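You operate a simulated robot arm through the tools that you are given. There is no shell and no other tool. Be economical: measure what you need, move in short steps, check, and stop when the job is done.

You are at the controls of a simulated robot arm. One attempt, no reset.

## Task
Put the yellow test puck that says "Bronze 3.0 mm" from the top of the narrow white belt on the thin grey card and the yellow test puck labelled "Bronze 3.5 mm" on top of the blue block there. Put the carton marked "Pasta twists" from the left part of the middle line belt on the field marked hold and the carton marked "Soup pasta" on the left part of the trial line belt. Take the low grey test carton and put it on the top of the rear belt. Take the small teal carton and leave it on the top of the small steel table. Fetch the small cream carton and set it on the top of the low blue cabinet. Any order will do. Set down upright: carton, low grey test carton, small teal carton, small cream carton.

Only the result counts: the job must be done as asked and must still hold three seconds after the hand-in. Knocking over, shifting, dropping, spilling or breaking anything else fails it.

## Robot
A 7-joint arm with a vacuum gripper on a trunk, on a base that drives. Base frame: it is fixed to the floor where the robot stands at the start and does not move with it; the origin is under the middle of the robot, x ahead of it, y to its left, z up; the surface under the hand at the start is at about z = 750. Readings come in mm, rad, newtons and seconds.
With the tool pointing down near the work surface it reaches from about 160 to 820 mm from the robot's upright axis, wherever it stands. Its first joint turns from -2.897 to 2.897 rad. Places, roughly: blue block (6x6x7 cm) [500, -300, 800]; field marked Hold [0, -2100, 800]; left part of the trial line belt [-1100, 2700, 800]; long purple carton with a bronze band, purple cart [500, 2500, 750]; low grey test carton [4000, 5000, 750]; small cream carton [4250, 5750, 750]; small teal carton [4250, 5500, 750]; thin grey card [750, 500, 750]; top of the low blue cabinet [4000, 4700, 300]; top of the rear belt [1000, 5400, 700]; top of the small steel table [3200, 1500, 700]; yellow test puck [500, 250, 750]. Payload 1.88 kg.
Tool frame: the origin (TCP) lies in the middle of the cups' lips, and z points out of the cups. The gripper has 1 cup of 32 mm across, covering 32 by 32 mm (tool x, y); the bellows give 14 mm. With the vacuum on, a cup seals on a smooth face that it is pressed against (1 to 4 N); it does not hold porous or soft things. The pull reaches 41 N.
Orientation is told as [roll, pitch, yaw] about the base's x, y, z axes, in that order, counted from this pose: with the cups facing straight down, the tool's x points along the base's -x, its y along +y and its z along -z.

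## Interface
- The arm moves only by the tool apply_moves. Its arguments are lists of equal length, an entry for each row: "translation": the shift along the tool's x, y, z in mm, a list of three; "turn": the turn, a rotation vector about the tool's x, y, z in rad, a list of three; "valve": the vacuum: 1 switches it on, -1 off. In form: {"translation": [[tx, ty, tz], ...], "turn": [[rx, ry, rz], ...], "valve": [valve, ...]}. A call has 1 to 10 rows; each row is the pose to reach, as a shift and turn from the pose commanded when the call began, along the tool's axes at that moment. A row lasts 0.2 s, in which the tool goes at most 50 mm and 0.15 rad; a call with a longer step from one row to the next is refused whole, and so is a gripper value outside its range. A pose out of reach is approached as far as the arm can. The call stops where the force on the tool passes 40 N (or 10 N more than at its start, if that is more) or the arm is blocked; 0.2 s more then pass. The pull builds up within a second once a cup has sealed. Time passes only in rows, and 0.2 s behind the last, so rows that repeat a pose give it time. It gives the time, the measured TCP pose, the force on the tool (base axes) and the pull of the vacuum at its end, in the units of the frame above (readings bear some noise), with the torque about the TCP (base axes, N m) and any sound that the robot's microphone picked up.
- Cameras (640 x 400 px; columns grow to the right, rows downward): "scene" is now at [16.8, 150.8, 1485.7]; the picture's right is [-0.16, -0.99, 0.00], its down [-0.76, 0.12, -0.64] and it looks along [0.63, -0.10, -0.77] (base axes); focal length 268 px, centre (320, 200). "wrist" rides on the gripper at [82, 14, -216] in the tool frame; the picture's right is [-0.17, 0.99, 0.00], its down [-0.91, -0.15, -0.37] and it looks along [-0.37, -0.06, 0.93] (tool axes); focal length 243 px, centre (320, 200). There is no depth. A picture from a camera that has moved, and an enlarged one, comes with that camera's place and axes in the base frame and with its lens.
- capture(camera): a new picture of that camera. It takes no simulated time.
- raise_lower(by): slides the trunk up (or, below 0, down) by that many mm; the arm and the scene camera ride with it, the base frame stays. It gives what a move gives, with no picture.
- base_move(legs): drives the robot by 1 to 6 legs, each [ahead, left, turn to the left] in mm, mm and rad, along the robot's own axes; the way and the turn of a leg run together, so that a leg with both is an arc; at most 1500 mm and 3.142 rad a leg. The arm and the cameras ride along, it lands a little off, and it stops where it bumps. It gives what a move gives.
- head_to(pan, tilt): turns the head with the scene camera to pan (to the left, within 2.705 rad either way) and tilt (down, from -0.506 to 1.204), counted from straight ahead of the robot. It gives what a move gives.
- enlarge(camera, box): a new picture of the part [left, top, right, bottom] of that camera's present view, enlarged. It takes no simulated time.
- hand_in(): hands the job in; it is judged then, once.

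Work in short steps. Places have to be worked out from the pictures, the camera data and where the tool is seen: move nearer, look again, correct. Check each grasp and each placing, and mend what went wrong. You have 207 turns and 200 pictures in all, those below and enlarged ones among them. Switch the vacuum off and draw the arm clear of the work before you hand the job in, unless the task says otherwise; then end with one line.

The tools are called as a command line: name --argument value ..., lists and objects as JSON in quotes. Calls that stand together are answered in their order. apply_moves: Moves the arm, as the interface text tells. Its arguments: {"type":"object","properties":{"translation":{"type":"array"},"turn":{"type":"array"},"valve":{"type":"array"}},"required":["translation","turn","valve"]} The other tools are called the same way: raise_lower (by) slides the trunk up or down; base_move (legs) drives the base; head_to (pan, tilt) turns the head that bears the scene camera; capture (camera) takes a picture; enlarge (camera, box) takes an enlarged picture of a part of a camera's view; hand_in () hands the job in.

At the start:

```text
t: 0.0
ee_pos: [479.4, 12.1, 1043.7]
tool_rot: [-0.001, -0.002, -0.001]
contact_force: [1.0, -0.1, 0.7]
torque: [-0.02, -0.01, -0.01]
pull: 0.0
trunk travel left (down, up): [-450.0, 140.0]
robot x, y, heading: [-2.1, 6.2, 0.002]
head pan, tilt: [-0.159, 0.878]
```

scene: 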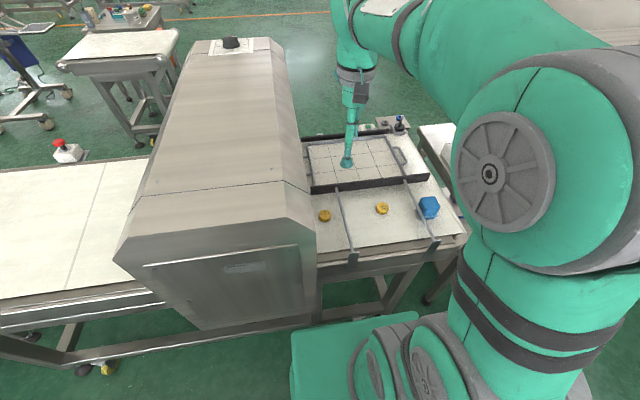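
wrist: 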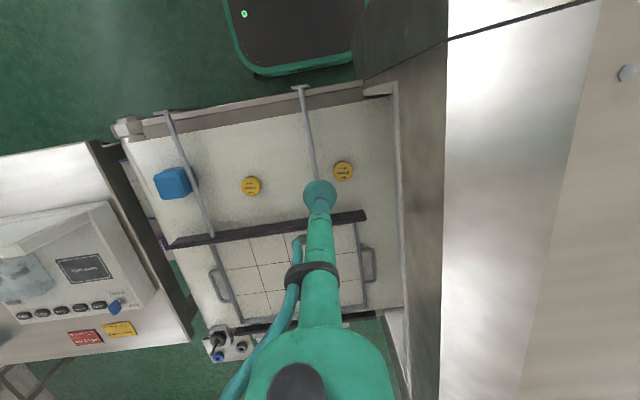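

I see two yellow pucks near (543,50) and (541,-148) and the blue block near (499,-293). I'll enlarge to read the labels and find the card.

enlarge --camera "wrist" --box '[140, 130, 380, 280]'

enlarge --camera "scene" --box '[280, 100, 480, 225]'

head_to --pan 0.7 --tilt 0.5

capture --camera "scene"

```text
2.67 times, centred on (260, 205) of wrist
camera zoom: at [397.8, 25.0, 1260.2], right [0.17, 0.99, 0.0], down [0.91, -0.15, 0.37], along [0.37, -0.06, -0.93], focal length 647 px, centre (480, 187)
```

zoom: 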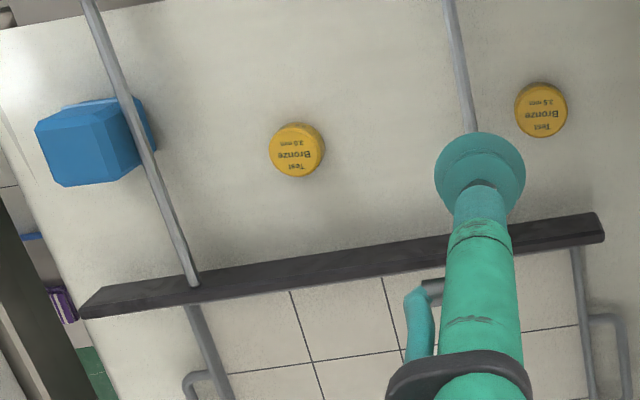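

```text
3.20 times, centred on (380, 162) of scene
camera zoom: at [16.8, 150.8, 1485.7], right [-0.16, -0.99, 0.0], down [-0.76, 0.12, -0.64], along [0.63, -0.1, -0.77], focal length 857 px, centre (128, 320)
```

zoom: 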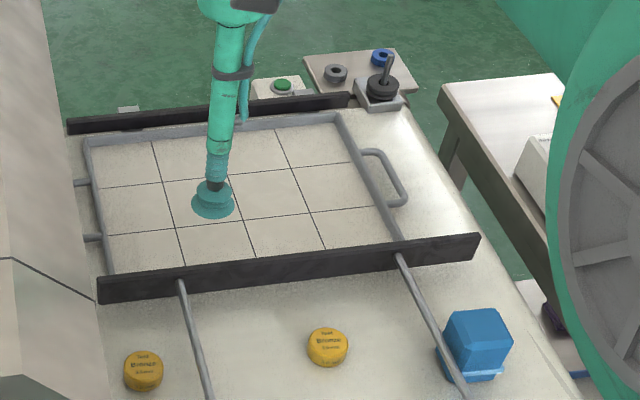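

```text
t: 1.2
ee_pos: [479.0, 11.8, 1043.3]
tool_rot: [0.002, 0.001, 0.002]
contact_force: [-0.1, -0.2, -0.3]
torque: [0.03, 0.0, 0.01]
pull: 0.0
trunk travel left (down, up): [-450.0, 140.0]
robot x, y, heading: [2.7, -0.9, -0.003]
head pan, tilt: [0.7, 0.499]
```

```text
195 pictures are left
camera scene: at [10.7, 221.5, 1517.8], right [0.64, -0.77, 0.0], down [-0.37, -0.31, -0.88], along [0.67, 0.56, -0.48], focal length 268 px, centre (320, 200)
```

scene: 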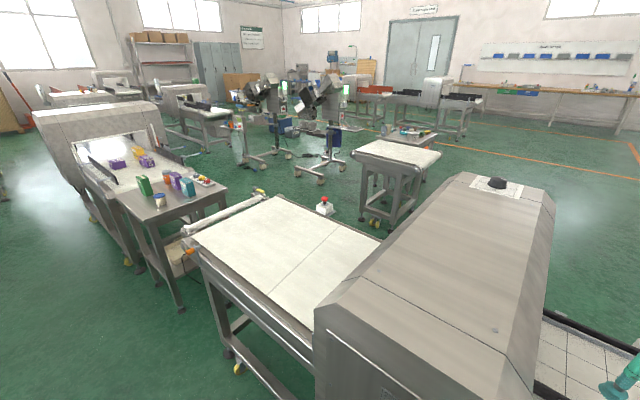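

I need the exact labels; both pucks are too small at this zoom. I'll zoom harder from the wrist and look around.

enlarge --camera "wrist" --box '[235, 170, 267, 190]'

enlarge --camera "wrist" --box '[325, 155, 365, 180]'

head_to --pan 0.0 --tilt 0.4

capture --camera "scene"

head_to --pan -1.3 --tilt 0.5

capture --camera "scene"

head_to --pan 1.6 --tilt 0.4

capture --camera "scene"

```text
16.00 times, centred on (251, 180) of wrist
camera zoom: at [397.8, 25.0, 1260.2], right [0.17, 0.99, 0.0], down [0.91, -0.15, 0.37], along [0.37, -0.06, -0.93], focal length 3882 px, centre (1424, 520)
```

zoom: 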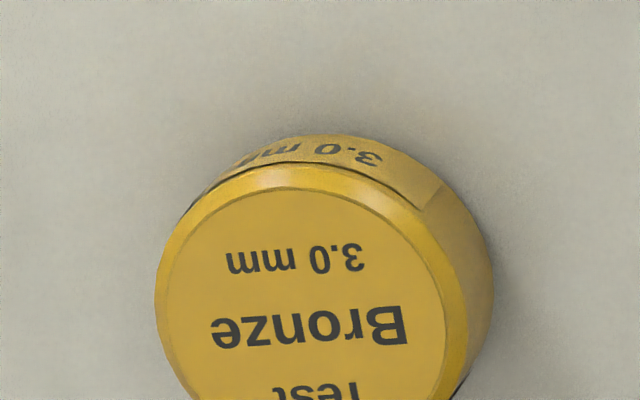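

```text
16.00 times, centred on (345, 168) of wrist
camera zoom: at [397.8, 25.0, 1260.2], right [0.17, 0.99, 0.0], down [0.91, -0.15, 0.37], along [0.37, -0.06, -0.93], focal length 3882 px, centre (-80, 720)
```

zoom: 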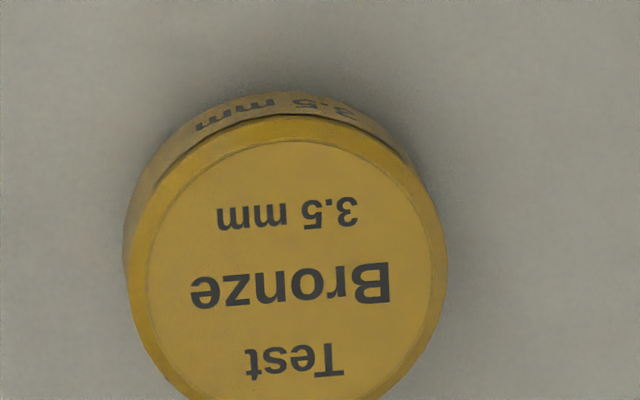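

```text
t: 2.2
ee_pos: [478.9, 12.5, 1044.4]
tool_rot: [0.0, -0.001, 0.001]
contact_force: [-0.1, -0.5, -0.4]
torque: [0.02, -0.02, 0.02]
pull: 0.2
trunk travel left (down, up): [-450.0, 140.0]
robot x, y, heading: [2.0, 3.9, 0.001]
head pan, tilt: [0.0, 0.4]
```

```text
192 pictures are left
camera scene: at [33.7, 163.0, 1526.9], right [0.0, -1.0, 0.0], down [-0.39, 0.0, -0.92], along [0.92, 0.0, -0.39], focal length 268 px, centre (320, 200)
```

scene: 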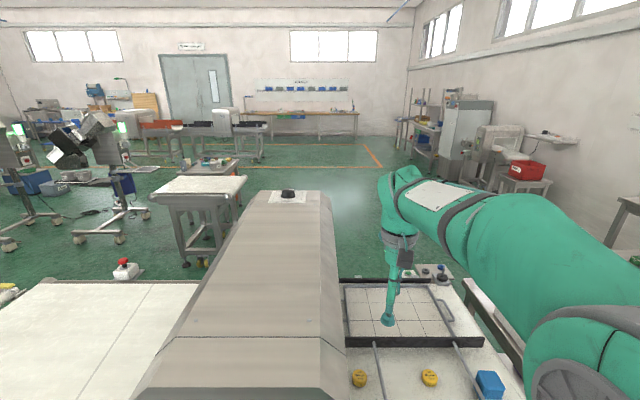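

```text
t: 3.7
ee_pos: [478.3, 12.9, 1043.8]
tool_rot: [-0.001, -0.001, 0.001]
contact_force: [0.5, 0.4, 0.3]
torque: [-0.03, 0.01, 0.01]
pull: 0.1
trunk travel left (down, up): [-450.0, 140.0]
robot x, y, heading: [-0.4, 0.2, -0.001]
head pan, tilt: [-1.3, 0.499]
```

```text
191 pictures are left
camera scene: at [-34.6, 75.3, 1517.8], right [-0.96, -0.27, 0.0], down [-0.13, 0.46, -0.88], along [0.24, -0.85, -0.48], focal length 268 px, centre (320, 200)
```

scene: 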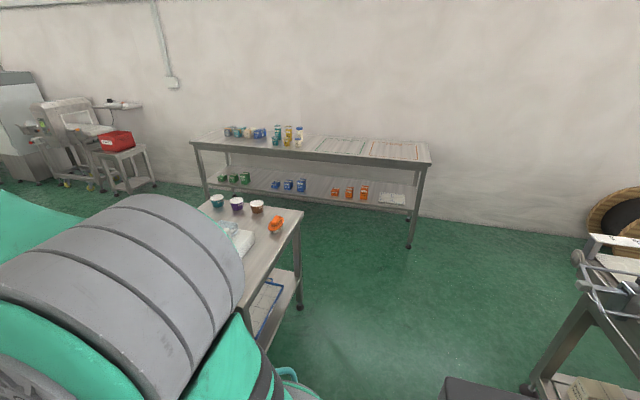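

```text
t: 6.2
ee_pos: [479.7, 14.1, 1044.6]
tool_rot: [0.001, 0.0, 0.001]
contact_force: [-0.5, -0.4, 0.3]
torque: [-0.01, -0.01, 0.01]
pull: 0.1
trunk travel left (down, up): [-450.0, 140.0]
robot x, y, heading: [2.3, 0.5, -0.002]
head pan, tilt: [1.6, 0.4]
```

```text
190 pictures are left
camera scene: at [-61.7, 255.6, 1526.9], right [1.0, 0.03, 0.0], down [0.01, -0.39, -0.92], along [-0.03, 0.92, -0.39], focal length 268 px, centre (320, 200)
```

scene: 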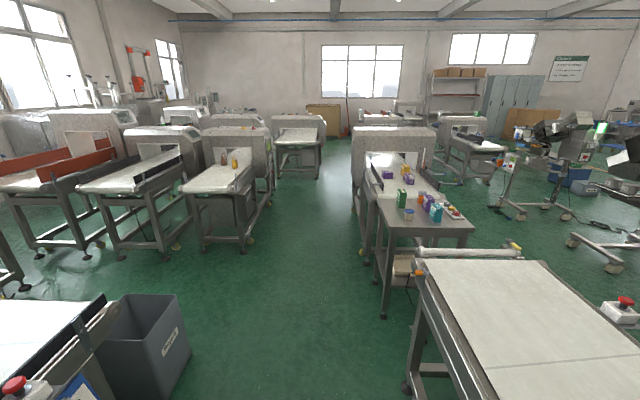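

The 3.0 puck is at about (541,-148), the 3.5 at (543,50). Let me zoom on the room items, and then look for the card.

enlarge --camera "scene" --box '[350, 110, 510, 240]'

enlarge --camera "scene" --box '[0, 90, 350, 260]'

head_to --pan -1.4 --tilt 0.4

enlarge --camera "scene" --box '[140, 80, 400, 240]'

head_to --pan 2.5 --tilt 0.4

capture --camera "scene"

head_to --pan -2.4 --tilt 0.5

capture --camera "scene"

```text
3.08 times, centred on (430, 175) of scene
camera zoom: at [-61.7, 255.6, 1526.9], right [1.0, 0.03, 0.0], down [0.01, -0.39, -0.92], along [-0.03, 0.92, -0.39], focal length 824 px, centre (-18, 277)
```

zoom: 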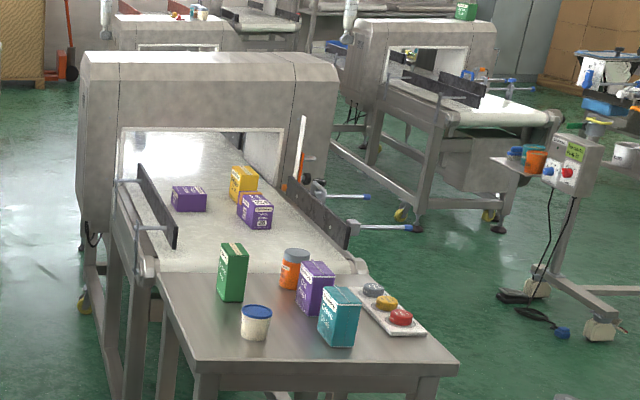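

```text
1.83 times, centred on (175, 175) of scene
camera zoom: at [-61.7, 255.6, 1526.9], right [1.0, 0.03, 0.0], down [0.01, -0.39, -0.92], along [-0.03, 0.92, -0.39], focal length 490 px, centre (585, 246)
```

zoom: 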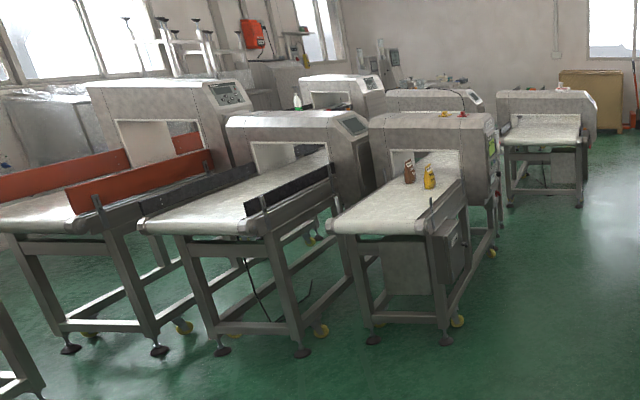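

```text
t: 8.8
ee_pos: [480.8, 11.9, 1044.1]
tool_rot: [0.0, -0.001, -0.002]
contact_force: [0.0, 0.0, 0.6]
torque: [0.0, 0.02, -0.01]
pull: 0.1
trunk travel left (down, up): [-450.0, 140.0]
robot x, y, heading: [-0.8, 0.5, -0.003]
head pan, tilt: [-1.4, 0.4]
```

```text
2.46 times, centred on (270, 160) of scene
camera zoom: at [-43.2, 71.7, 1526.9], right [-0.99, -0.17, 0.0], down [-0.07, 0.38, -0.92], along [0.16, -0.91, -0.39], focal length 659 px, centre (443, 298)
```

zoom: 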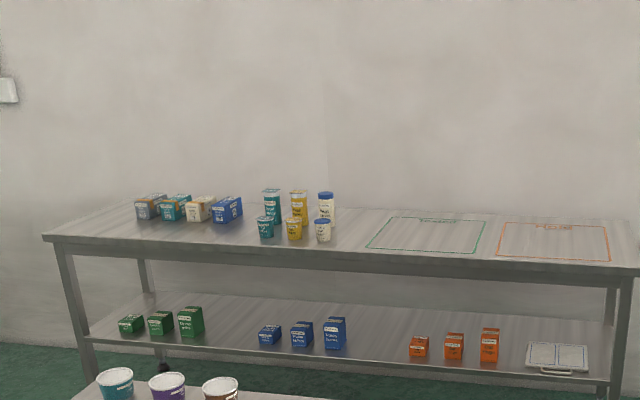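

```text
t: 12.0
ee_pos: [478.6, 12.4, 1044.7]
tool_rot: [0.001, 0.0, 0.001]
contact_force: [-0.2, -0.3, 0.2]
torque: [-0.03, -0.03, 0.0]
pull: 0.1
trunk travel left (down, up): [-450.0, 140.0]
robot x, y, heading: [4.4, -1.3, 0.0]
head pan, tilt: [2.499, 0.4]
```

```text
186 pictures are left
camera scene: at [-133.1, 218.5, 1526.9], right [0.6, 0.8, 0.0], down [0.31, -0.23, -0.92], along [-0.74, 0.55, -0.39], focal length 268 px, centre (320, 200)
```

scene: 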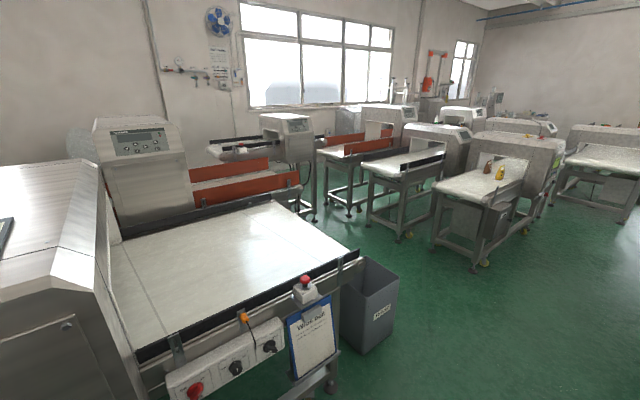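

```text
t: 15.9
ee_pos: [479.7, 13.5, 1043.4]
tool_rot: [0.001, 0.001, -0.001]
contact_force: [0.1, -0.5, 0.4]
torque: [0.01, 0.01, 0.02]
pull: 0.1
trunk travel left (down, up): [-450.0, 140.0]
robot x, y, heading: [0.9, 0.8, 0.004]
head pan, tilt: [-2.4, 0.499]
```

```text
185 pictures are left
camera scene: at [-126.1, 101.5, 1517.8], right [-0.68, 0.74, 0.0], down [0.35, 0.32, -0.88], along [-0.65, -0.59, -0.48], focal length 268 px, centre (320, 200)
```

scene: 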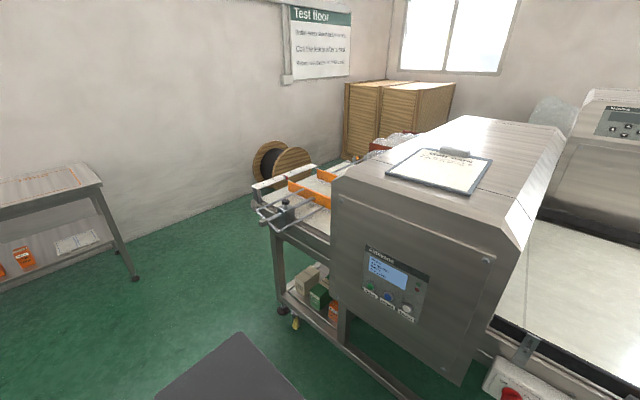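

Signs may name the lines; I'll zoom on the test-floor sign, displays, and field labels.

enlarge --camera "scene" --box '[280, 0, 360, 80]'

enlarge --camera "scene" --box '[350, 130, 510, 340]'

enlarge --camera "scene" --box '[560, 80, 640, 160]'

head_to --pan 2.5 --tilt 0.4

enlarge --camera "scene" --box '[280, 100, 440, 180]'

enlarge --camera "scene" --box '[440, 110, 640, 220]'

enlarge --camera "scene" --box '[80, 110, 200, 170]'

enlarge --camera "scene" --box '[160, 270, 340, 400]'

```text
5.00 times, centred on (320, 40) of scene
camera zoom: at [-126.1, 101.5, 1517.8], right [-0.68, 0.74, 0.0], down [0.35, 0.32, -0.88], along [-0.65, -0.59, -0.48], focal length 1339 px, centre (320, 1000)
```

zoom: 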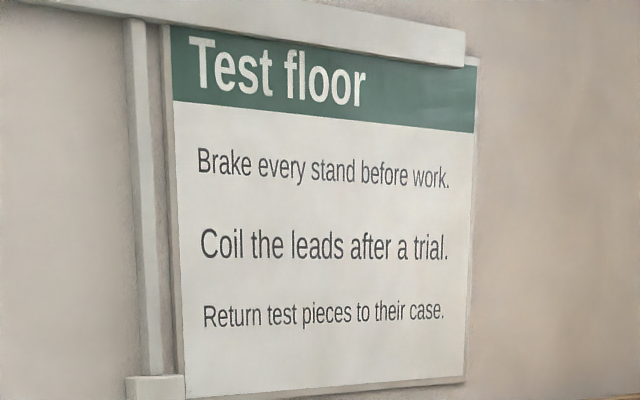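

```text
1.90 times, centred on (430, 235) of scene
camera zoom: at [-126.1, 101.5, 1517.8], right [-0.68, 0.74, 0.0], down [0.35, 0.32, -0.88], along [-0.65, -0.59, -0.48], focal length 510 px, centre (110, 133)
```

zoom: 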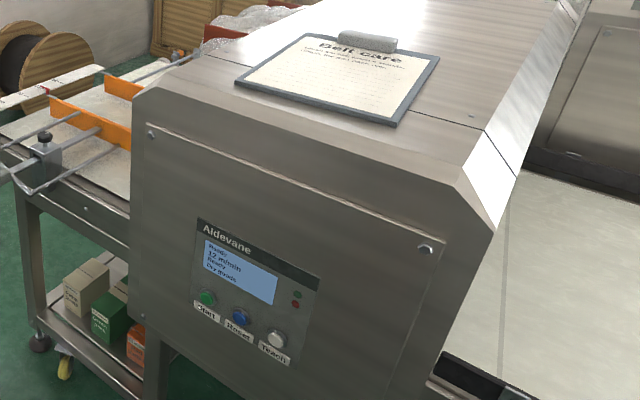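

```text
5.00 times, centred on (600, 120) of scene
camera zoom: at [-126.1, 101.5, 1517.8], right [-0.68, 0.74, 0.0], down [0.35, 0.32, -0.88], along [-0.65, -0.59, -0.48], focal length 1339 px, centre (-1080, 600)
```

zoom: 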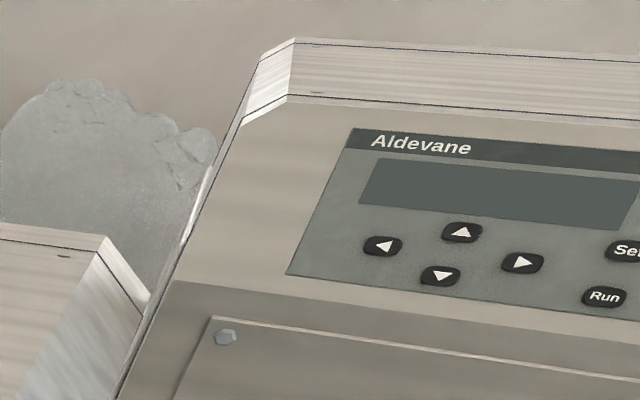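

```text
t: 19.8
ee_pos: [480.0, 12.8, 1045.4]
tool_rot: [0.0, 0.0, 0.0]
contact_force: [-0.1, -0.3, 0.4]
torque: [0.03, -0.02, -0.01]
pull: 0.1
trunk travel left (down, up): [-450.0, 140.0]
robot x, y, heading: [0.3, 1.1, -0.004]
head pan, tilt: [2.499, 0.4]
```

```text
4.00 times, centred on (360, 140) of scene
camera zoom: at [-133.1, 218.5, 1526.9], right [0.6, 0.8, 0.0], down [0.31, -0.23, -0.92], along [-0.74, 0.55, -0.39], focal length 1071 px, centre (160, 440)
```

zoom: 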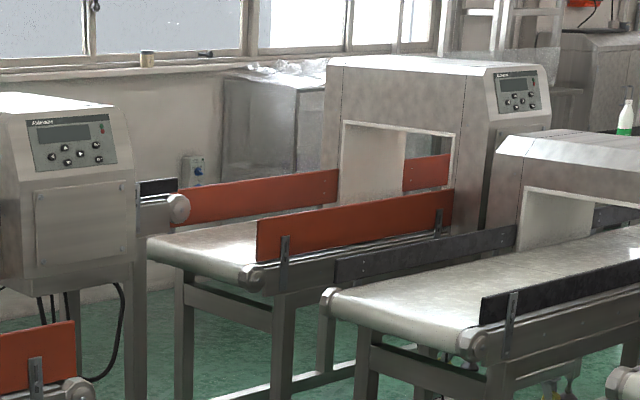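

```text
3.20 times, centred on (540, 165) of scene
camera zoom: at [-133.1, 218.5, 1526.9], right [0.6, 0.8, 0.0], down [0.31, -0.23, -0.92], along [-0.74, 0.55, -0.39], focal length 857 px, centre (-384, 312)
```

zoom: 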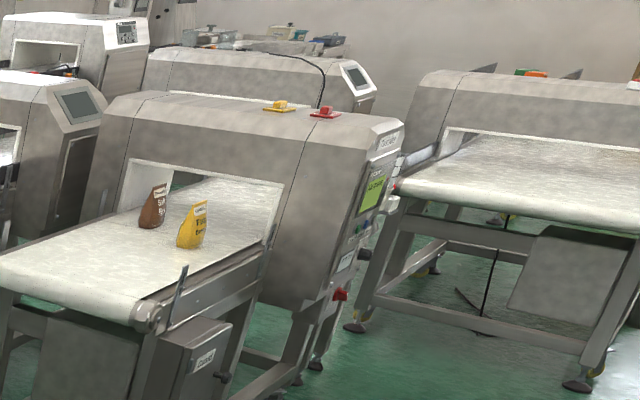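

```text
5.33 times, centred on (140, 140) of scene
camera zoom: at [-133.1, 218.5, 1526.9], right [0.6, 0.8, 0.0], down [0.31, -0.23, -0.92], along [-0.74, 0.55, -0.39], focal length 1429 px, centre (1280, 520)
```

zoom: 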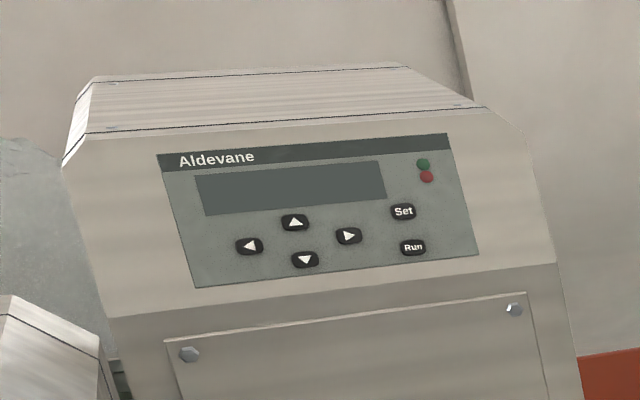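

```text
3.08 times, centred on (250, 335) of scene
camera zoom: at [-133.1, 218.5, 1526.9], right [0.6, 0.8, 0.0], down [0.31, -0.23, -0.92], along [-0.74, 0.55, -0.39], focal length 824 px, centre (535, -215)
```

zoom: 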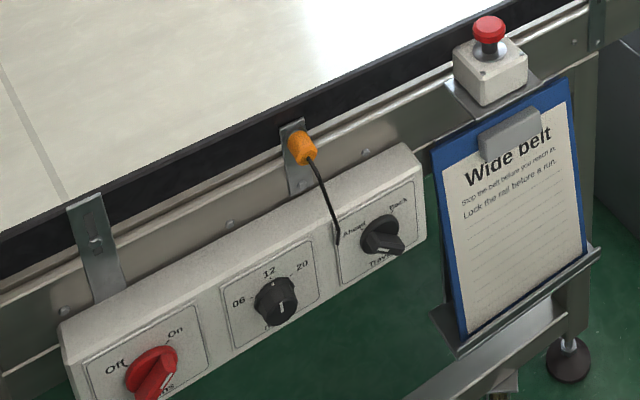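

The middle-line, trial-line and bench are roughly located. To find the card (likely in the tunnel) and grab the 3.0 puck, I move over it, yawing so that the wrist camera looks toward +y into the tunnel.

apply_moves --translation '[[-6, -16, 12], [-12, -32, 24], [-18, -48, 36], [-25, -64, 48], [-31, -80, 60], [-37, -96, 72], [-43, -112, 84], [-50, -128, 96], [-56, -144, 108], [-62, -160, 120]]' --turn '[[0, 0, -0.15], [0, 0, -0.3], [0, 0, -0.45], [0, 0, -0.6], [0, 0, -0.75], [0, 0, -0.9], [0, 0, -1.05], [0, 0, -1.2], [0, 0, -1.35], [0, 0, -1.5]]' --valve '[-1, -1, -1, -1, -1, -1, -1, -1, -1, -1]'

capture --camera "wrist"

head_to --pan 0.0 --tilt 0.8

capture --camera "scene"

```text
t: 22.0
ee_pos: [540.8, -146.4, 923.9]
tool_rot: [0.0, 0.001, 1.502]
contact_force: [0.6, -0.2, 0.1]
torque: [0.0, 0.04, 0.01]
pull: 0.1
trunk travel left (down, up): [-450.0, 140.0]
robot x, y, heading: [2.0, 0.1, 0.001]
head pan, tilt: [2.499, 0.4]
```

```text
177 pictures are left
camera wrist: at [520.9, -229.7, 1139.8], right [-0.97, 0.23, 0.0], down [0.22, 0.9, 0.37], along [0.09, 0.36, -0.93], focal length 243 px, centre (320, 200)
```

wrist: 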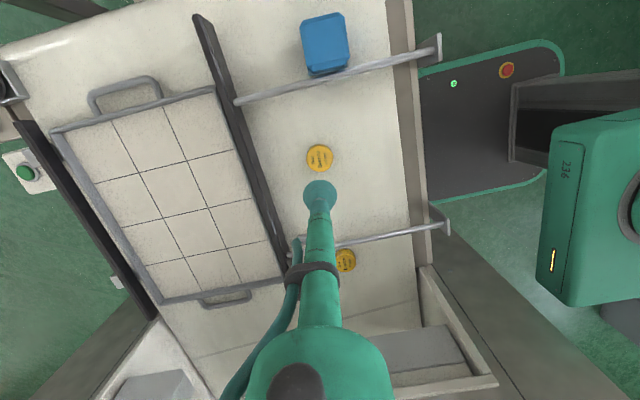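

```text
t: 24.2
ee_pos: [539.5, -147.3, 923.3]
tool_rot: [0.001, 0.0, 1.498]
contact_force: [-0.6, 0.3, -1.3]
torque: [0.01, 0.0, 0.0]
pull: 0.1
trunk travel left (down, up): [-450.0, 140.0]
robot x, y, heading: [-0.3, -0.8, 0.003]
head pan, tilt: [0.0, 0.799]
```

```text
176 pictures are left
camera scene: at [21.7, 163.0, 1491.8], right [0.0, -1.0, 0.0], down [-0.72, 0.0, -0.7], along [0.7, 0.0, -0.72], focal length 268 px, centre (320, 200)
```

scene: 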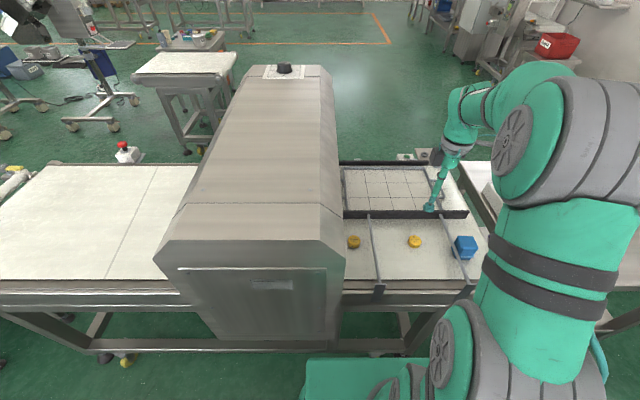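

The wrist picture shows something grey inside the tunnel mouth; I'll zoom on it.

enlarge --camera "wrist" --box '[80, 240, 520, 400]'

enlarge --camera "scene" --box '[320, 140, 500, 300]'

```text
1.45 times, centred on (300, 320) of wrist
camera zoom: at [520.6, -229.6, 1139.9], right [-0.97, 0.24, 0.0], down [0.22, 0.9, 0.37], along [0.09, 0.36, -0.93], focal length 353 px, centre (349, 26)
```

zoom: 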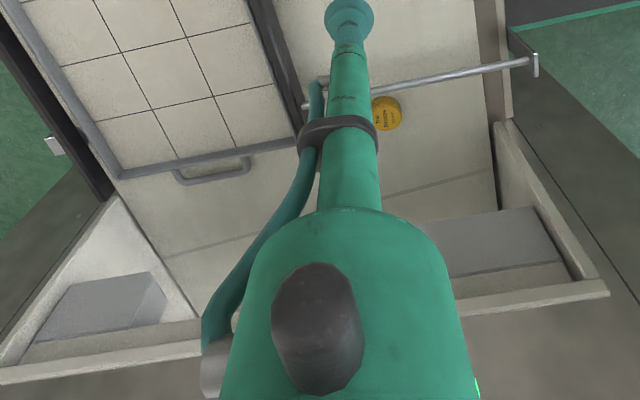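

```text
2.50 times, centred on (410, 220) of scene
camera zoom: at [21.7, 163.0, 1491.8], right [0.0, -1.0, 0.0], down [-0.72, 0.0, -0.7], along [0.7, 0.0, -0.72], focal length 670 px, centre (95, 150)
```

zoom: 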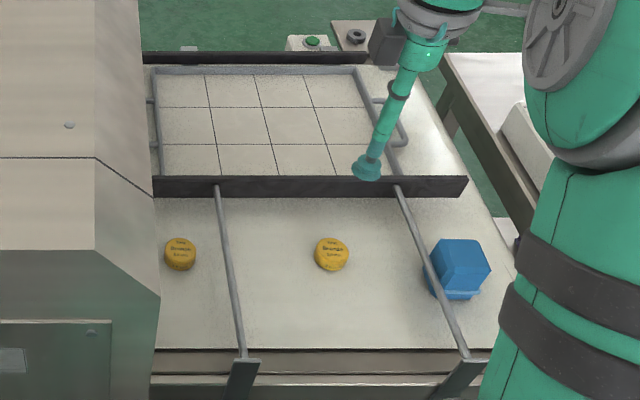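

Those are fixed coil blocks. I tilt the tool toward +y and lower it so the camera looks through the tunnel.

apply_moves --translation '[[12, -26, 10], [23, -52, 20], [35, -78, 30], [46, -104, 40], [46, -104, 40]]' --turn '[[0, -0.14, 0], [0, -0.28, 0], [0, -0.42, 0], [0, -0.56, 0], [0, -0.6, 0]]' --valve '[-1, -1, -1, -1, -1]'

capture --camera "wrist"

```text
t: 25.4
ee_pos: [642.1, -200.3, 884.0]
tool_rot: [0.001, -0.603, 1.502]
contact_force: [0.5, -0.2, -0.8]
torque: [0.04, -0.02, 0.02]
pull: 0.0
trunk travel left (down, up): [-450.0, 140.0]
robot x, y, heading: [2.4, -0.4, 0.002]
head pan, tilt: [0.0, 0.799]
```

```text
173 pictures are left
camera wrist: at [615.5, -389.7, 1016.0], right [-0.97, 0.21, 0.09], down [0.19, 0.53, 0.83], along [0.12, 0.82, -0.55], focal length 243 px, centre (320, 200)
```

wrist: 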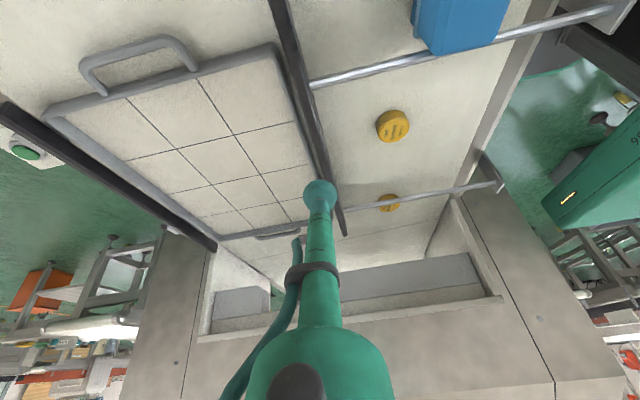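

The picture is inverted (down is up). I zoom on the tunnel mouth.

enlarge --camera "wrist" --box '[190, 170, 510, 350]'

```text
2.00 times, centred on (350, 260) of wrist
camera zoom: at [615.5, -389.7, 1016.0], right [-0.97, 0.21, 0.09], down [0.19, 0.53, 0.83], along [0.12, 0.82, -0.55], focal length 485 px, centre (260, 80)
```

zoom: 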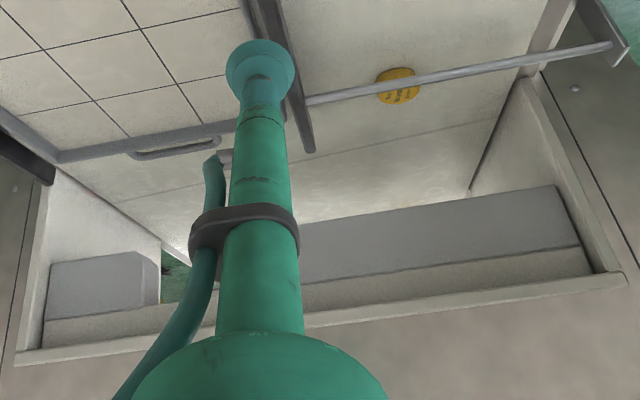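

The belt left of the tunnel near y 500–680 was hidden from the head, so the card may be there. I first right the tool over the 3.0 puck.

apply_moves --translation '[[-3, 26, 12], [-6, 51, 25], [-10, 77, 37], [-13, 102, 50], [-13, 102, 50]]' --turn '[[0, 0.15, 0], [0, 0.3, 0], [0, 0.45, 0], [0, 0.6, 0], [0, 0.6, 0]]' --valve '[-1, -1, -1, -1, -1]'

enlarge --camera "wrist" --box '[240, 100, 400, 230]'

```text
t: 26.6
ee_pos: [541.9, -153.6, 849.1]
tool_rot: [-0.001, 0.003, 1.501]
contact_force: [0.1, -0.7, -1.2]
torque: [-0.04, 0.02, -0.01]
pull: 0.1
trunk travel left (down, up): [-450.0, 140.0]
robot x, y, heading: [3.5, 0.6, 0.003]
head pan, tilt: [0.0, 0.799]
```

```text
3.08 times, centred on (320, 165) of wrist
camera zoom: at [523.2, -235.8, 1065.9], right [-0.97, 0.23, 0.0], down [0.22, 0.9, 0.37], along [0.09, 0.36, -0.93], focal length 746 px, centre (320, 308)
```

zoom: 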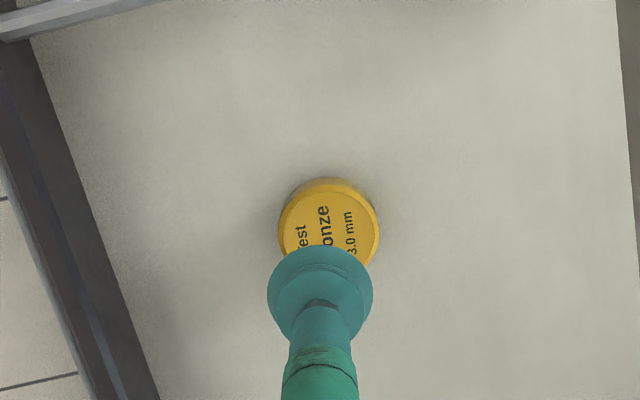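

Puck centre is near (541,-157). I shift and descend close to its top with the vacuum on.

apply_moves --translation '[[4, 1, 30], [4, 1, 60], [4, 1, 70], [4, 1, 74], [4, 1, 78]]' --turn '[[0, 0, 0], [0, 0, 0], [0, 0, 0], [0, 0, 0], [0, 0, 0]]' --valve '[1, 1, 1, 1, 1]'

enlarge --camera "wrist" --box '[240, 100, 400, 230]'

```text
t: 27.9
ee_pos: [541.9, -158.8, 772.2]
tool_rot: [0.001, 0.0, 1.498]
contact_force: [1.0, 0.7, -0.5]
torque: [-0.01, 0.02, -0.02]
pull: 0.1
trunk travel left (down, up): [-450.0, 140.0]
robot x, y, heading: [0.1, -2.1, 0.004]
head pan, tilt: [0.0, 0.799]
```

```text
3.08 times, centred on (320, 165) of wrist
camera zoom: at [523.0, -241.3, 988.0], right [-0.97, 0.24, 0.0], down [0.22, 0.9, 0.37], along [0.09, 0.36, -0.93], focal length 746 px, centre (320, 308)
```

zoom: 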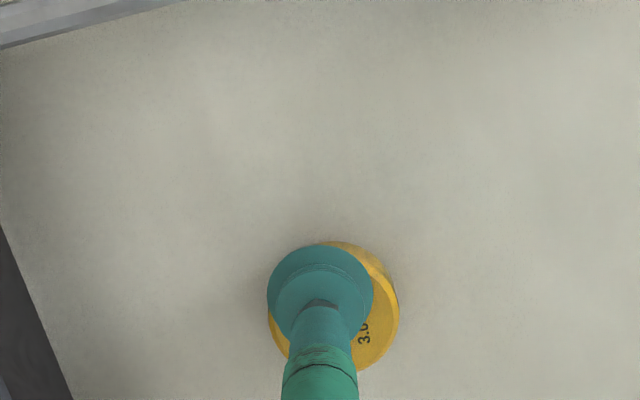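

The cup is about 4 mm off to +x and −y side; I correct and press down gently.

apply_moves --translation '[[-4, 4, 0], [-4, 4, 3], [-4, 4, 6], [-4, 4, 6]]' --turn '[[0, 0, 0], [0, 0, 0], [0, 0, 0], [0, 0, 0]]' --valve '[1, 1, 1, 1]'

```text
t: 28.9
ee_pos: [538.0, -156.0, 767.7]
tool_rot: [-0.004, -0.001, 1.498]
contact_force: [-3.7, -0.3, 17.0]
torque: [0.26, 0.07, 0.06]
pull: 41.6
trunk travel left (down, up): [-450.0, 140.0]
robot x, y, heading: [-6.4, -0.6, -0.001]
head pan, tilt: [0.0, 0.799]
```

Sealed at 41 N. I lift up to ~z 1000 and then retract toward the robot.

apply_moves --translation '[[0, 0, -10], [0, 0, -50], [0, 0, -100], [0, 0, -150], [0, 0, -200], [0, 0, -240]]' --turn '[[0, 0, 0], [0, 0, 0], [0, 0, 0], [0, 0, 0], [0, 0, 0], [0, 0, 0]]' --valve '[1, 1, 1, 1, 1, 1]'

apply_moves --translation '[[-4, 42, 0], [-8, 84, 0], [-12, 126, 0], [-16, 168, 0], [-20, 210, 0], [-24, 252, 0], [-30, 293, 0]]' --turn '[[0, 0, 0], [0, 0, 0], [0, 0, 0], [0, 0, 0], [0, 0, 0], [0, 0, 0], [0, 0, 0]]' --valve '[1, 1, 1, 1, 1, 1, 1]'

capture --camera "wrist"

capture --camera "scene"

```text
t: 30.2
ee_pos: [538.5, -152.9, 1005.4]
tool_rot: [0.002, -0.001, 1.499]
contact_force: [0.0, -0.4, -1.1]
torque: [0.02, 0.02, -0.04]
pull: 40.6
trunk travel left (down, up): [-450.0, 140.0]
robot x, y, heading: [1.8, -1.6, -0.0]
head pan, tilt: [0.0, 0.799]
```

```text
t: 31.9
ee_pos: [250.5, -102.7, 1004.2]
tool_rot: [0.007, -0.004, 1.503]
contact_force: [-0.2, -0.3, -0.3]
torque: [0.1, 0.02, 0.02]
pull: 40.6
trunk travel left (down, up): [-450.0, 140.0]
robot x, y, heading: [-4.3, 0.4, -0.001]
head pan, tilt: [0.0, 0.799]
```

```text
169 pictures are left
camera wrist: at [233.2, -185.7, 1219.8], right [-0.97, 0.23, 0.01], down [0.22, 0.9, 0.38], along [0.08, 0.37, -0.93], focal length 243 px, centre (320, 200)
```

wrist: 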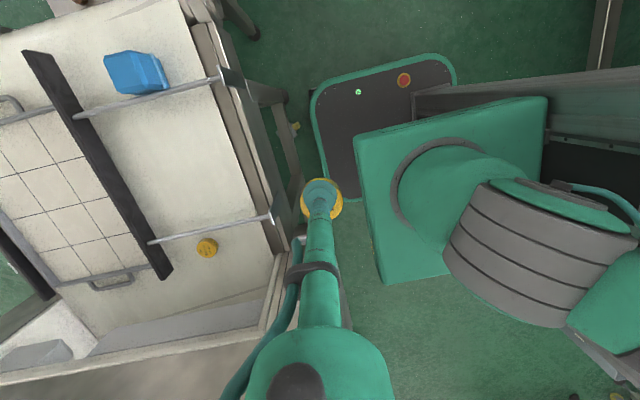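

```text
168 pictures are left
camera scene: at [22.4, 162.5, 1492.2], right [0.0, -1.0, 0.0], down [-0.72, 0.0, -0.7], along [0.7, 0.0, -0.72], focal length 268 px, centre (320, 200)
```

scene: 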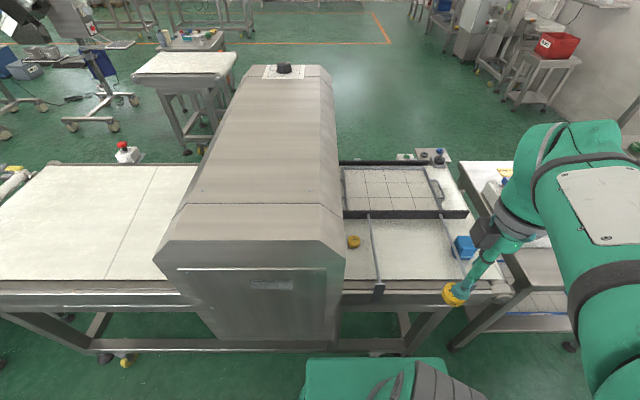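

The tunnel front panel is at about x≈300, close to the puck. I retract the arm further, then back off 150 mm and drive left 750 mm to look at the far side.

apply_moves --translation '[[35, 23, -10], [70, 46, -20], [105, 68, -30], [140, 90, -40]]' --turn '[[0, 0, 0], [0, 0, 0], [0, 0, 0], [0, 0, 0]]' --valve '[1, 1, 1, 1]'

base_move --legs '[[-120, 0, 0], [0, 750, 0]]'

capture --camera "scene"

```text
t: 32.4
ee_pos: [243.1, -114.1, 1026.7]
tool_rot: [-0.011, 0.01, 1.754]
contact_force: [0.2, -0.6, 0.0]
torque: [0.07, 0.0, 0.02]
pull: 40.7
trunk travel left (down, up): [-450.0, 140.0]
robot x, y, heading: [-2.2, 1.7, 0.002]
head pan, tilt: [0.0, 0.799]
stopped in row 2: the arm was blocked; the commanded pose is now the measured one
```

```text
t: 37.3
ee_pos: [120.8, 637.8, 1026.0]
tool_rot: [-0.01, 0.008, 1.763]
contact_force: [-0.4, 0.5, 0.5]
torque: [0.05, 0.01, 0.02]
pull: 40.9
trunk travel left (down, up): [-450.0, 140.0]
robot x, y, heading: [-124.8, 754.4, 0.009]
head pan, tilt: [0.0, 0.799]
```

```text
167 pictures are left
camera scene: at [-103.7, 911.7, 1491.9], right [0.01, -1.0, 0.0], down [-0.72, -0.01, -0.7], along [0.7, 0.01, -0.72], focal length 268 px, centre (320, 200)
```

scene: 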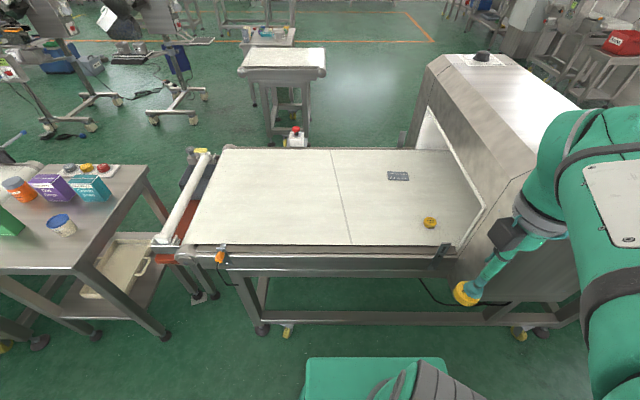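

The far side does hold a grey card and a third yellow puck. I zoom in on both.

enlarge --camera "scene" --box '[375, 155, 455, 235]'

enlarge --camera "scene" --box '[415, 210, 447, 234]'

```text
5.00 times, centred on (415, 195) of scene
camera zoom: at [-103.7, 911.7, 1491.9], right [0.01, -1.0, 0.0], down [-0.72, -0.01, -0.7], along [0.7, 0.01, -0.72], focal length 1339 px, centre (-155, 225)
```

zoom: 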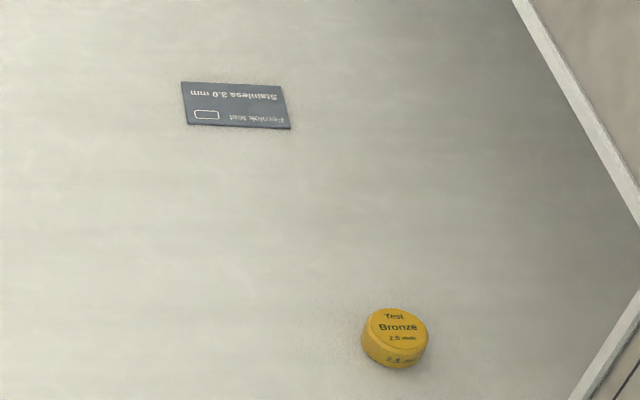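

```text
16.00 times, centred on (431, 222) of scene
camera zoom: at [-103.7, 911.7, 1491.9], right [0.01, -1.0, 0.0], down [-0.72, -0.01, -0.7], along [0.7, 0.01, -0.72], focal length 4286 px, centre (-1456, -152)
```

zoom: 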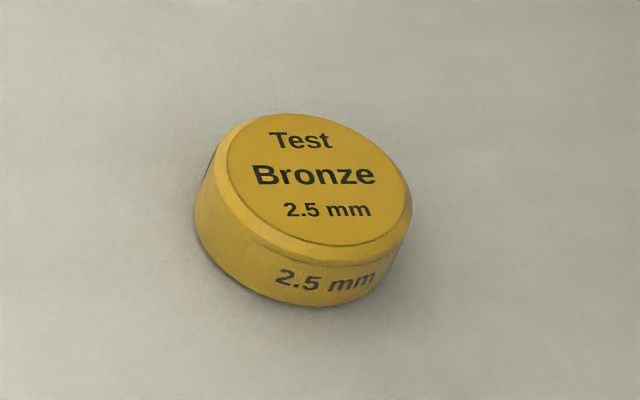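

The card centre is about (763,594); the third puck is a 2.5 mm decoy. I drive forward 145 mm and turn the tool yaw back to 0, raising it a bit.

base_move --legs '[[145, 0, 0]]'

apply_moves --translation '[[0, 0, 0], [0, -20, 0], [0, -40, 0], [0, -60, 0], [0, -80, 0], [0, -100, 0], [0, -120, 0], [0, -140, 0], [0, -160, 0], [0, -180, 0]]' --turn '[[0, 0, 0.15], [0, 0, 0.3], [0, 0, 0.45], [0, 0, 0.6], [0, 0, 0.75], [0, 0, 0.9], [0, 0, 1.05], [0, 0, 1.2], [0, 0, 1.35], [0, 0, 1.5]]' --valve '[1, 1, 1, 1, 1, 1, 1, 1, 1, 1]'

capture --camera "scene"

```text
t: 38.7
ee_pos: [263.4, 636.9, 1026.7]
tool_rot: [-0.011, 0.007, 1.758]
contact_force: [-0.6, 0.6, -0.8]
torque: [0.05, -0.05, 0.0]
pull: 41.1
trunk travel left (down, up): [-450.0, 140.0]
robot x, y, heading: [18.5, 748.0, 0.007]
head pan, tilt: [0.0, 0.799]
```

```text
t: 40.9
ee_pos: [440.0, 669.7, 1027.3]
tool_rot: [-0.01, -0.011, 0.259]
contact_force: [-0.2, 0.7, 1.0]
torque: [0.01, -0.03, -0.01]
pull: 40.6
trunk travel left (down, up): [-450.0, 140.0]
robot x, y, heading: [19.1, 750.1, 0.003]
head pan, tilt: [0.0, 0.799]
```

```text
164 pictures are left
camera scene: at [39.4, 912.9, 1491.8], right [0.01, -1.0, 0.0], down [-0.72, 0.0, -0.7], along [0.7, 0.0, -0.72], focal length 268 px, centre (320, 200)
```

scene: 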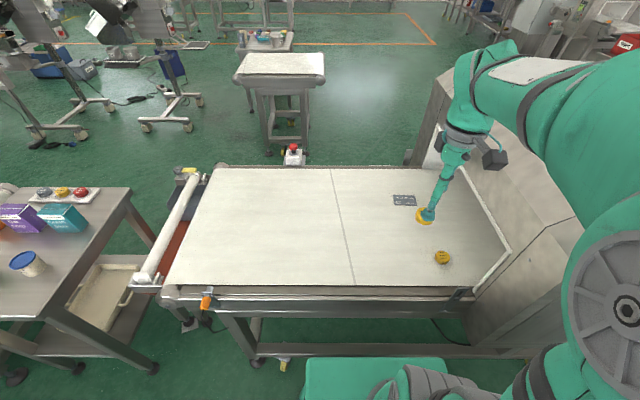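

Card now reads at about (764,591). I carry the puck over it at z≈900, tool yaw to 0.

apply_moves --translation '[[-37, -20, 10], [-74, -40, 20], [-110, -60, 30], [-147, -79, 40], [-184, -99, 60], [-220, -119, 80], [-257, -139, 100], [-293, -158, 110], [-293, -158, 110]]' --turn '[[0, 0, 0.05], [0, 0, 0.1], [0, 0, 0.15], [0, 0, 0.2], [0, 0, 0.26], [0, 0, 0.26], [0, 0, 0.26], [0, 0, 0.26], [0, 0, 0.26]]' --valve '[1, 1, 1, 1, 1, 1, 1, 1, 1]'

capture --camera "wrist"

capture --camera "scene"

```text
t: 42.9
ee_pos: [766.3, 592.5, 923.7]
tool_rot: [-0.006, -0.012, -0.001]
contact_force: [0.1, -1.0, -0.1]
torque: [0.01, 0.02, 0.0]
pull: 40.7
trunk travel left (down, up): [-450.0, 140.0]
robot x, y, heading: [17.8, 748.1, 0.005]
head pan, tilt: [0.0, 0.799]
```

```text
163 pictures are left
camera wrist: at [682.9, 605.7, 1138.1], right [0.17, 0.99, 0.0], down [0.91, -0.15, 0.39], along [0.38, -0.07, -0.92], focal length 243 px, centre (320, 200)
```

wrist: 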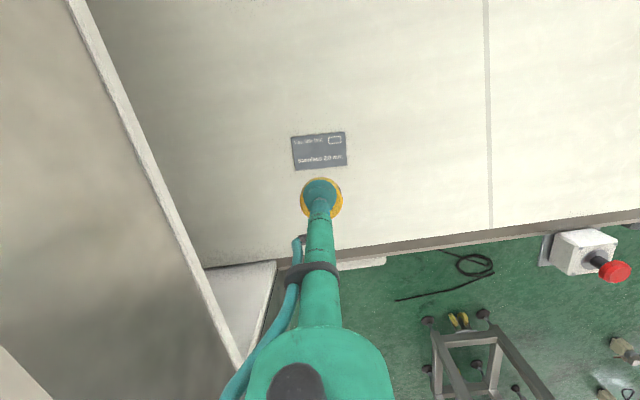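

```text
162 pictures are left
camera scene: at [39.9, 912.8, 1491.9], right [0.01, -1.0, 0.0], down [-0.72, 0.0, -0.7], along [0.7, 0.0, -0.72], focal length 268 px, centre (320, 200)
```

scene: 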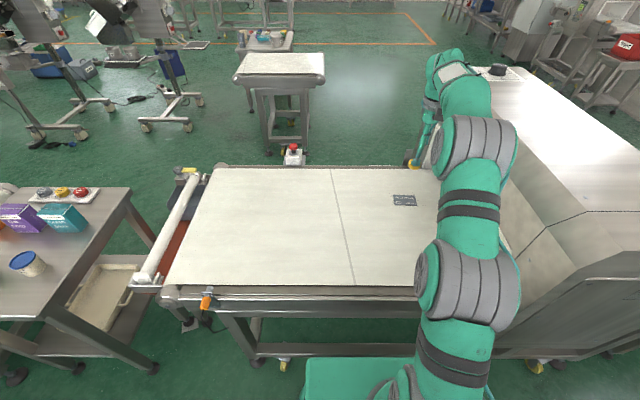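

Card centre from the wrist is about (760,589). I adjust and descend to just above it.

apply_moves --translation '[[5, -3, 40], [5, -3, 80], [5, -3, 110], [5, -3, 130], [5, -3, 142]]' --turn '[[0, 0, 0], [0, 0, 0], [0, 0, 0], [0, 0, 0], [0, 0, 0]]' --valve '[1, 1, 1, 1, 1]'

enlarge --camera "wrist" --box '[240, 130, 400, 230]'

```text
t: 44.1
ee_pos: [760.3, 589.6, 779.2]
tool_rot: [-0.008, -0.011, -0.001]
contact_force: [0.1, -0.1, 0.2]
torque: [-0.02, 0.0, 0.01]
pull: 40.5
trunk travel left (down, up): [-450.0, 140.0]
robot x, y, heading: [20.1, 750.5, 0.01]
head pan, tilt: [0.0, 0.799]
```

```text
4.00 times, centred on (320, 180) of wrist
camera zoom: at [677.0, 602.8, 994.6], right [0.17, 0.99, -0.01], down [0.91, -0.15, 0.39], along [0.38, -0.07, -0.92], focal length 970 px, centre (320, 280)
```

zoom: 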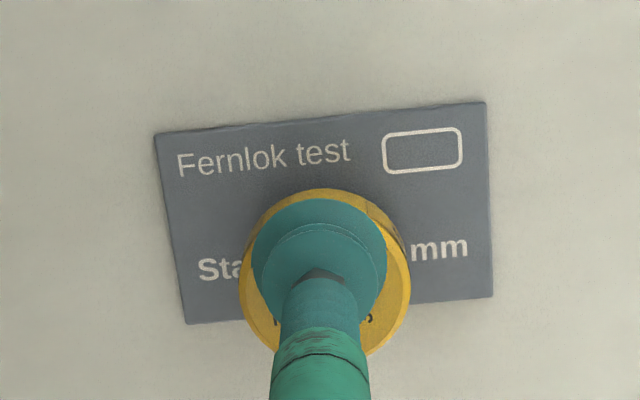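

Alignment is within 2 mm of card centre. I lower until light contact.

apply_moves --translation '[[1, 0, 3], [1, 0, 6], [1, 0, 8], [1, 0, 8]]' --turn '[[0, 0, 0], [0, 0, 0], [0, 0, 0], [0, 0, 0]]' --valve '[1, 1, 1, 1]'

```text
t: 45.1
ee_pos: [760.9, 588.9, 772.5]
tool_rot: [-0.007, -0.013, -0.001]
contact_force: [0.1, -0.5, 2.5]
torque: [0.01, -0.04, 0.0]
pull: 40.9
trunk travel left (down, up): [-450.0, 140.0]
robot x, y, heading: [18.1, 748.6, 0.009]
head pan, tilt: [0.0, 0.799]
```

Contact at 2.5 N. I release the vacuum, wait, and rise.

apply_moves --translation '[[0, 0, 0], [0, 0, 0], [0, 0, 0], [0, 0, 0], [0, 0, 0], [0, 0, -10], [0, 0, -50], [0, 0, -90]]' --turn '[[0, 0, 0], [0, 0, 0], [0, 0, 0], [0, 0, 0], [0, 0, 0], [0, 0, 0], [0, 0, 0], [0, 0, 0]]' --valve '[-1, -1, -1, -1, -1, -1, -1, -1]'

enlarge --camera "wrist" --box '[240, 100, 400, 230]'

```text
t: 46.9
ee_pos: [758.9, 589.9, 863.7]
tool_rot: [-0.006, -0.011, 0.001]
contact_force: [0.1, -0.3, -0.2]
torque: [0.01, 0.01, -0.02]
pull: 0.1
trunk travel left (down, up): [-450.0, 140.0]
robot x, y, heading: [21.4, 747.8, 0.008]
head pan, tilt: [0.0, 0.799]
```

```text
3.08 times, centred on (320, 165) of wrist
camera zoom: at [675.0, 603.6, 1077.6], right [0.17, 0.99, -0.01], down [0.91, -0.15, 0.39], along [0.38, -0.07, -0.92], focal length 746 px, centre (320, 308)
```

zoom: 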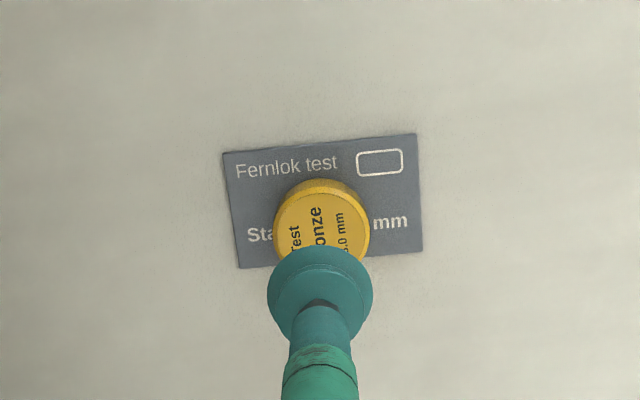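

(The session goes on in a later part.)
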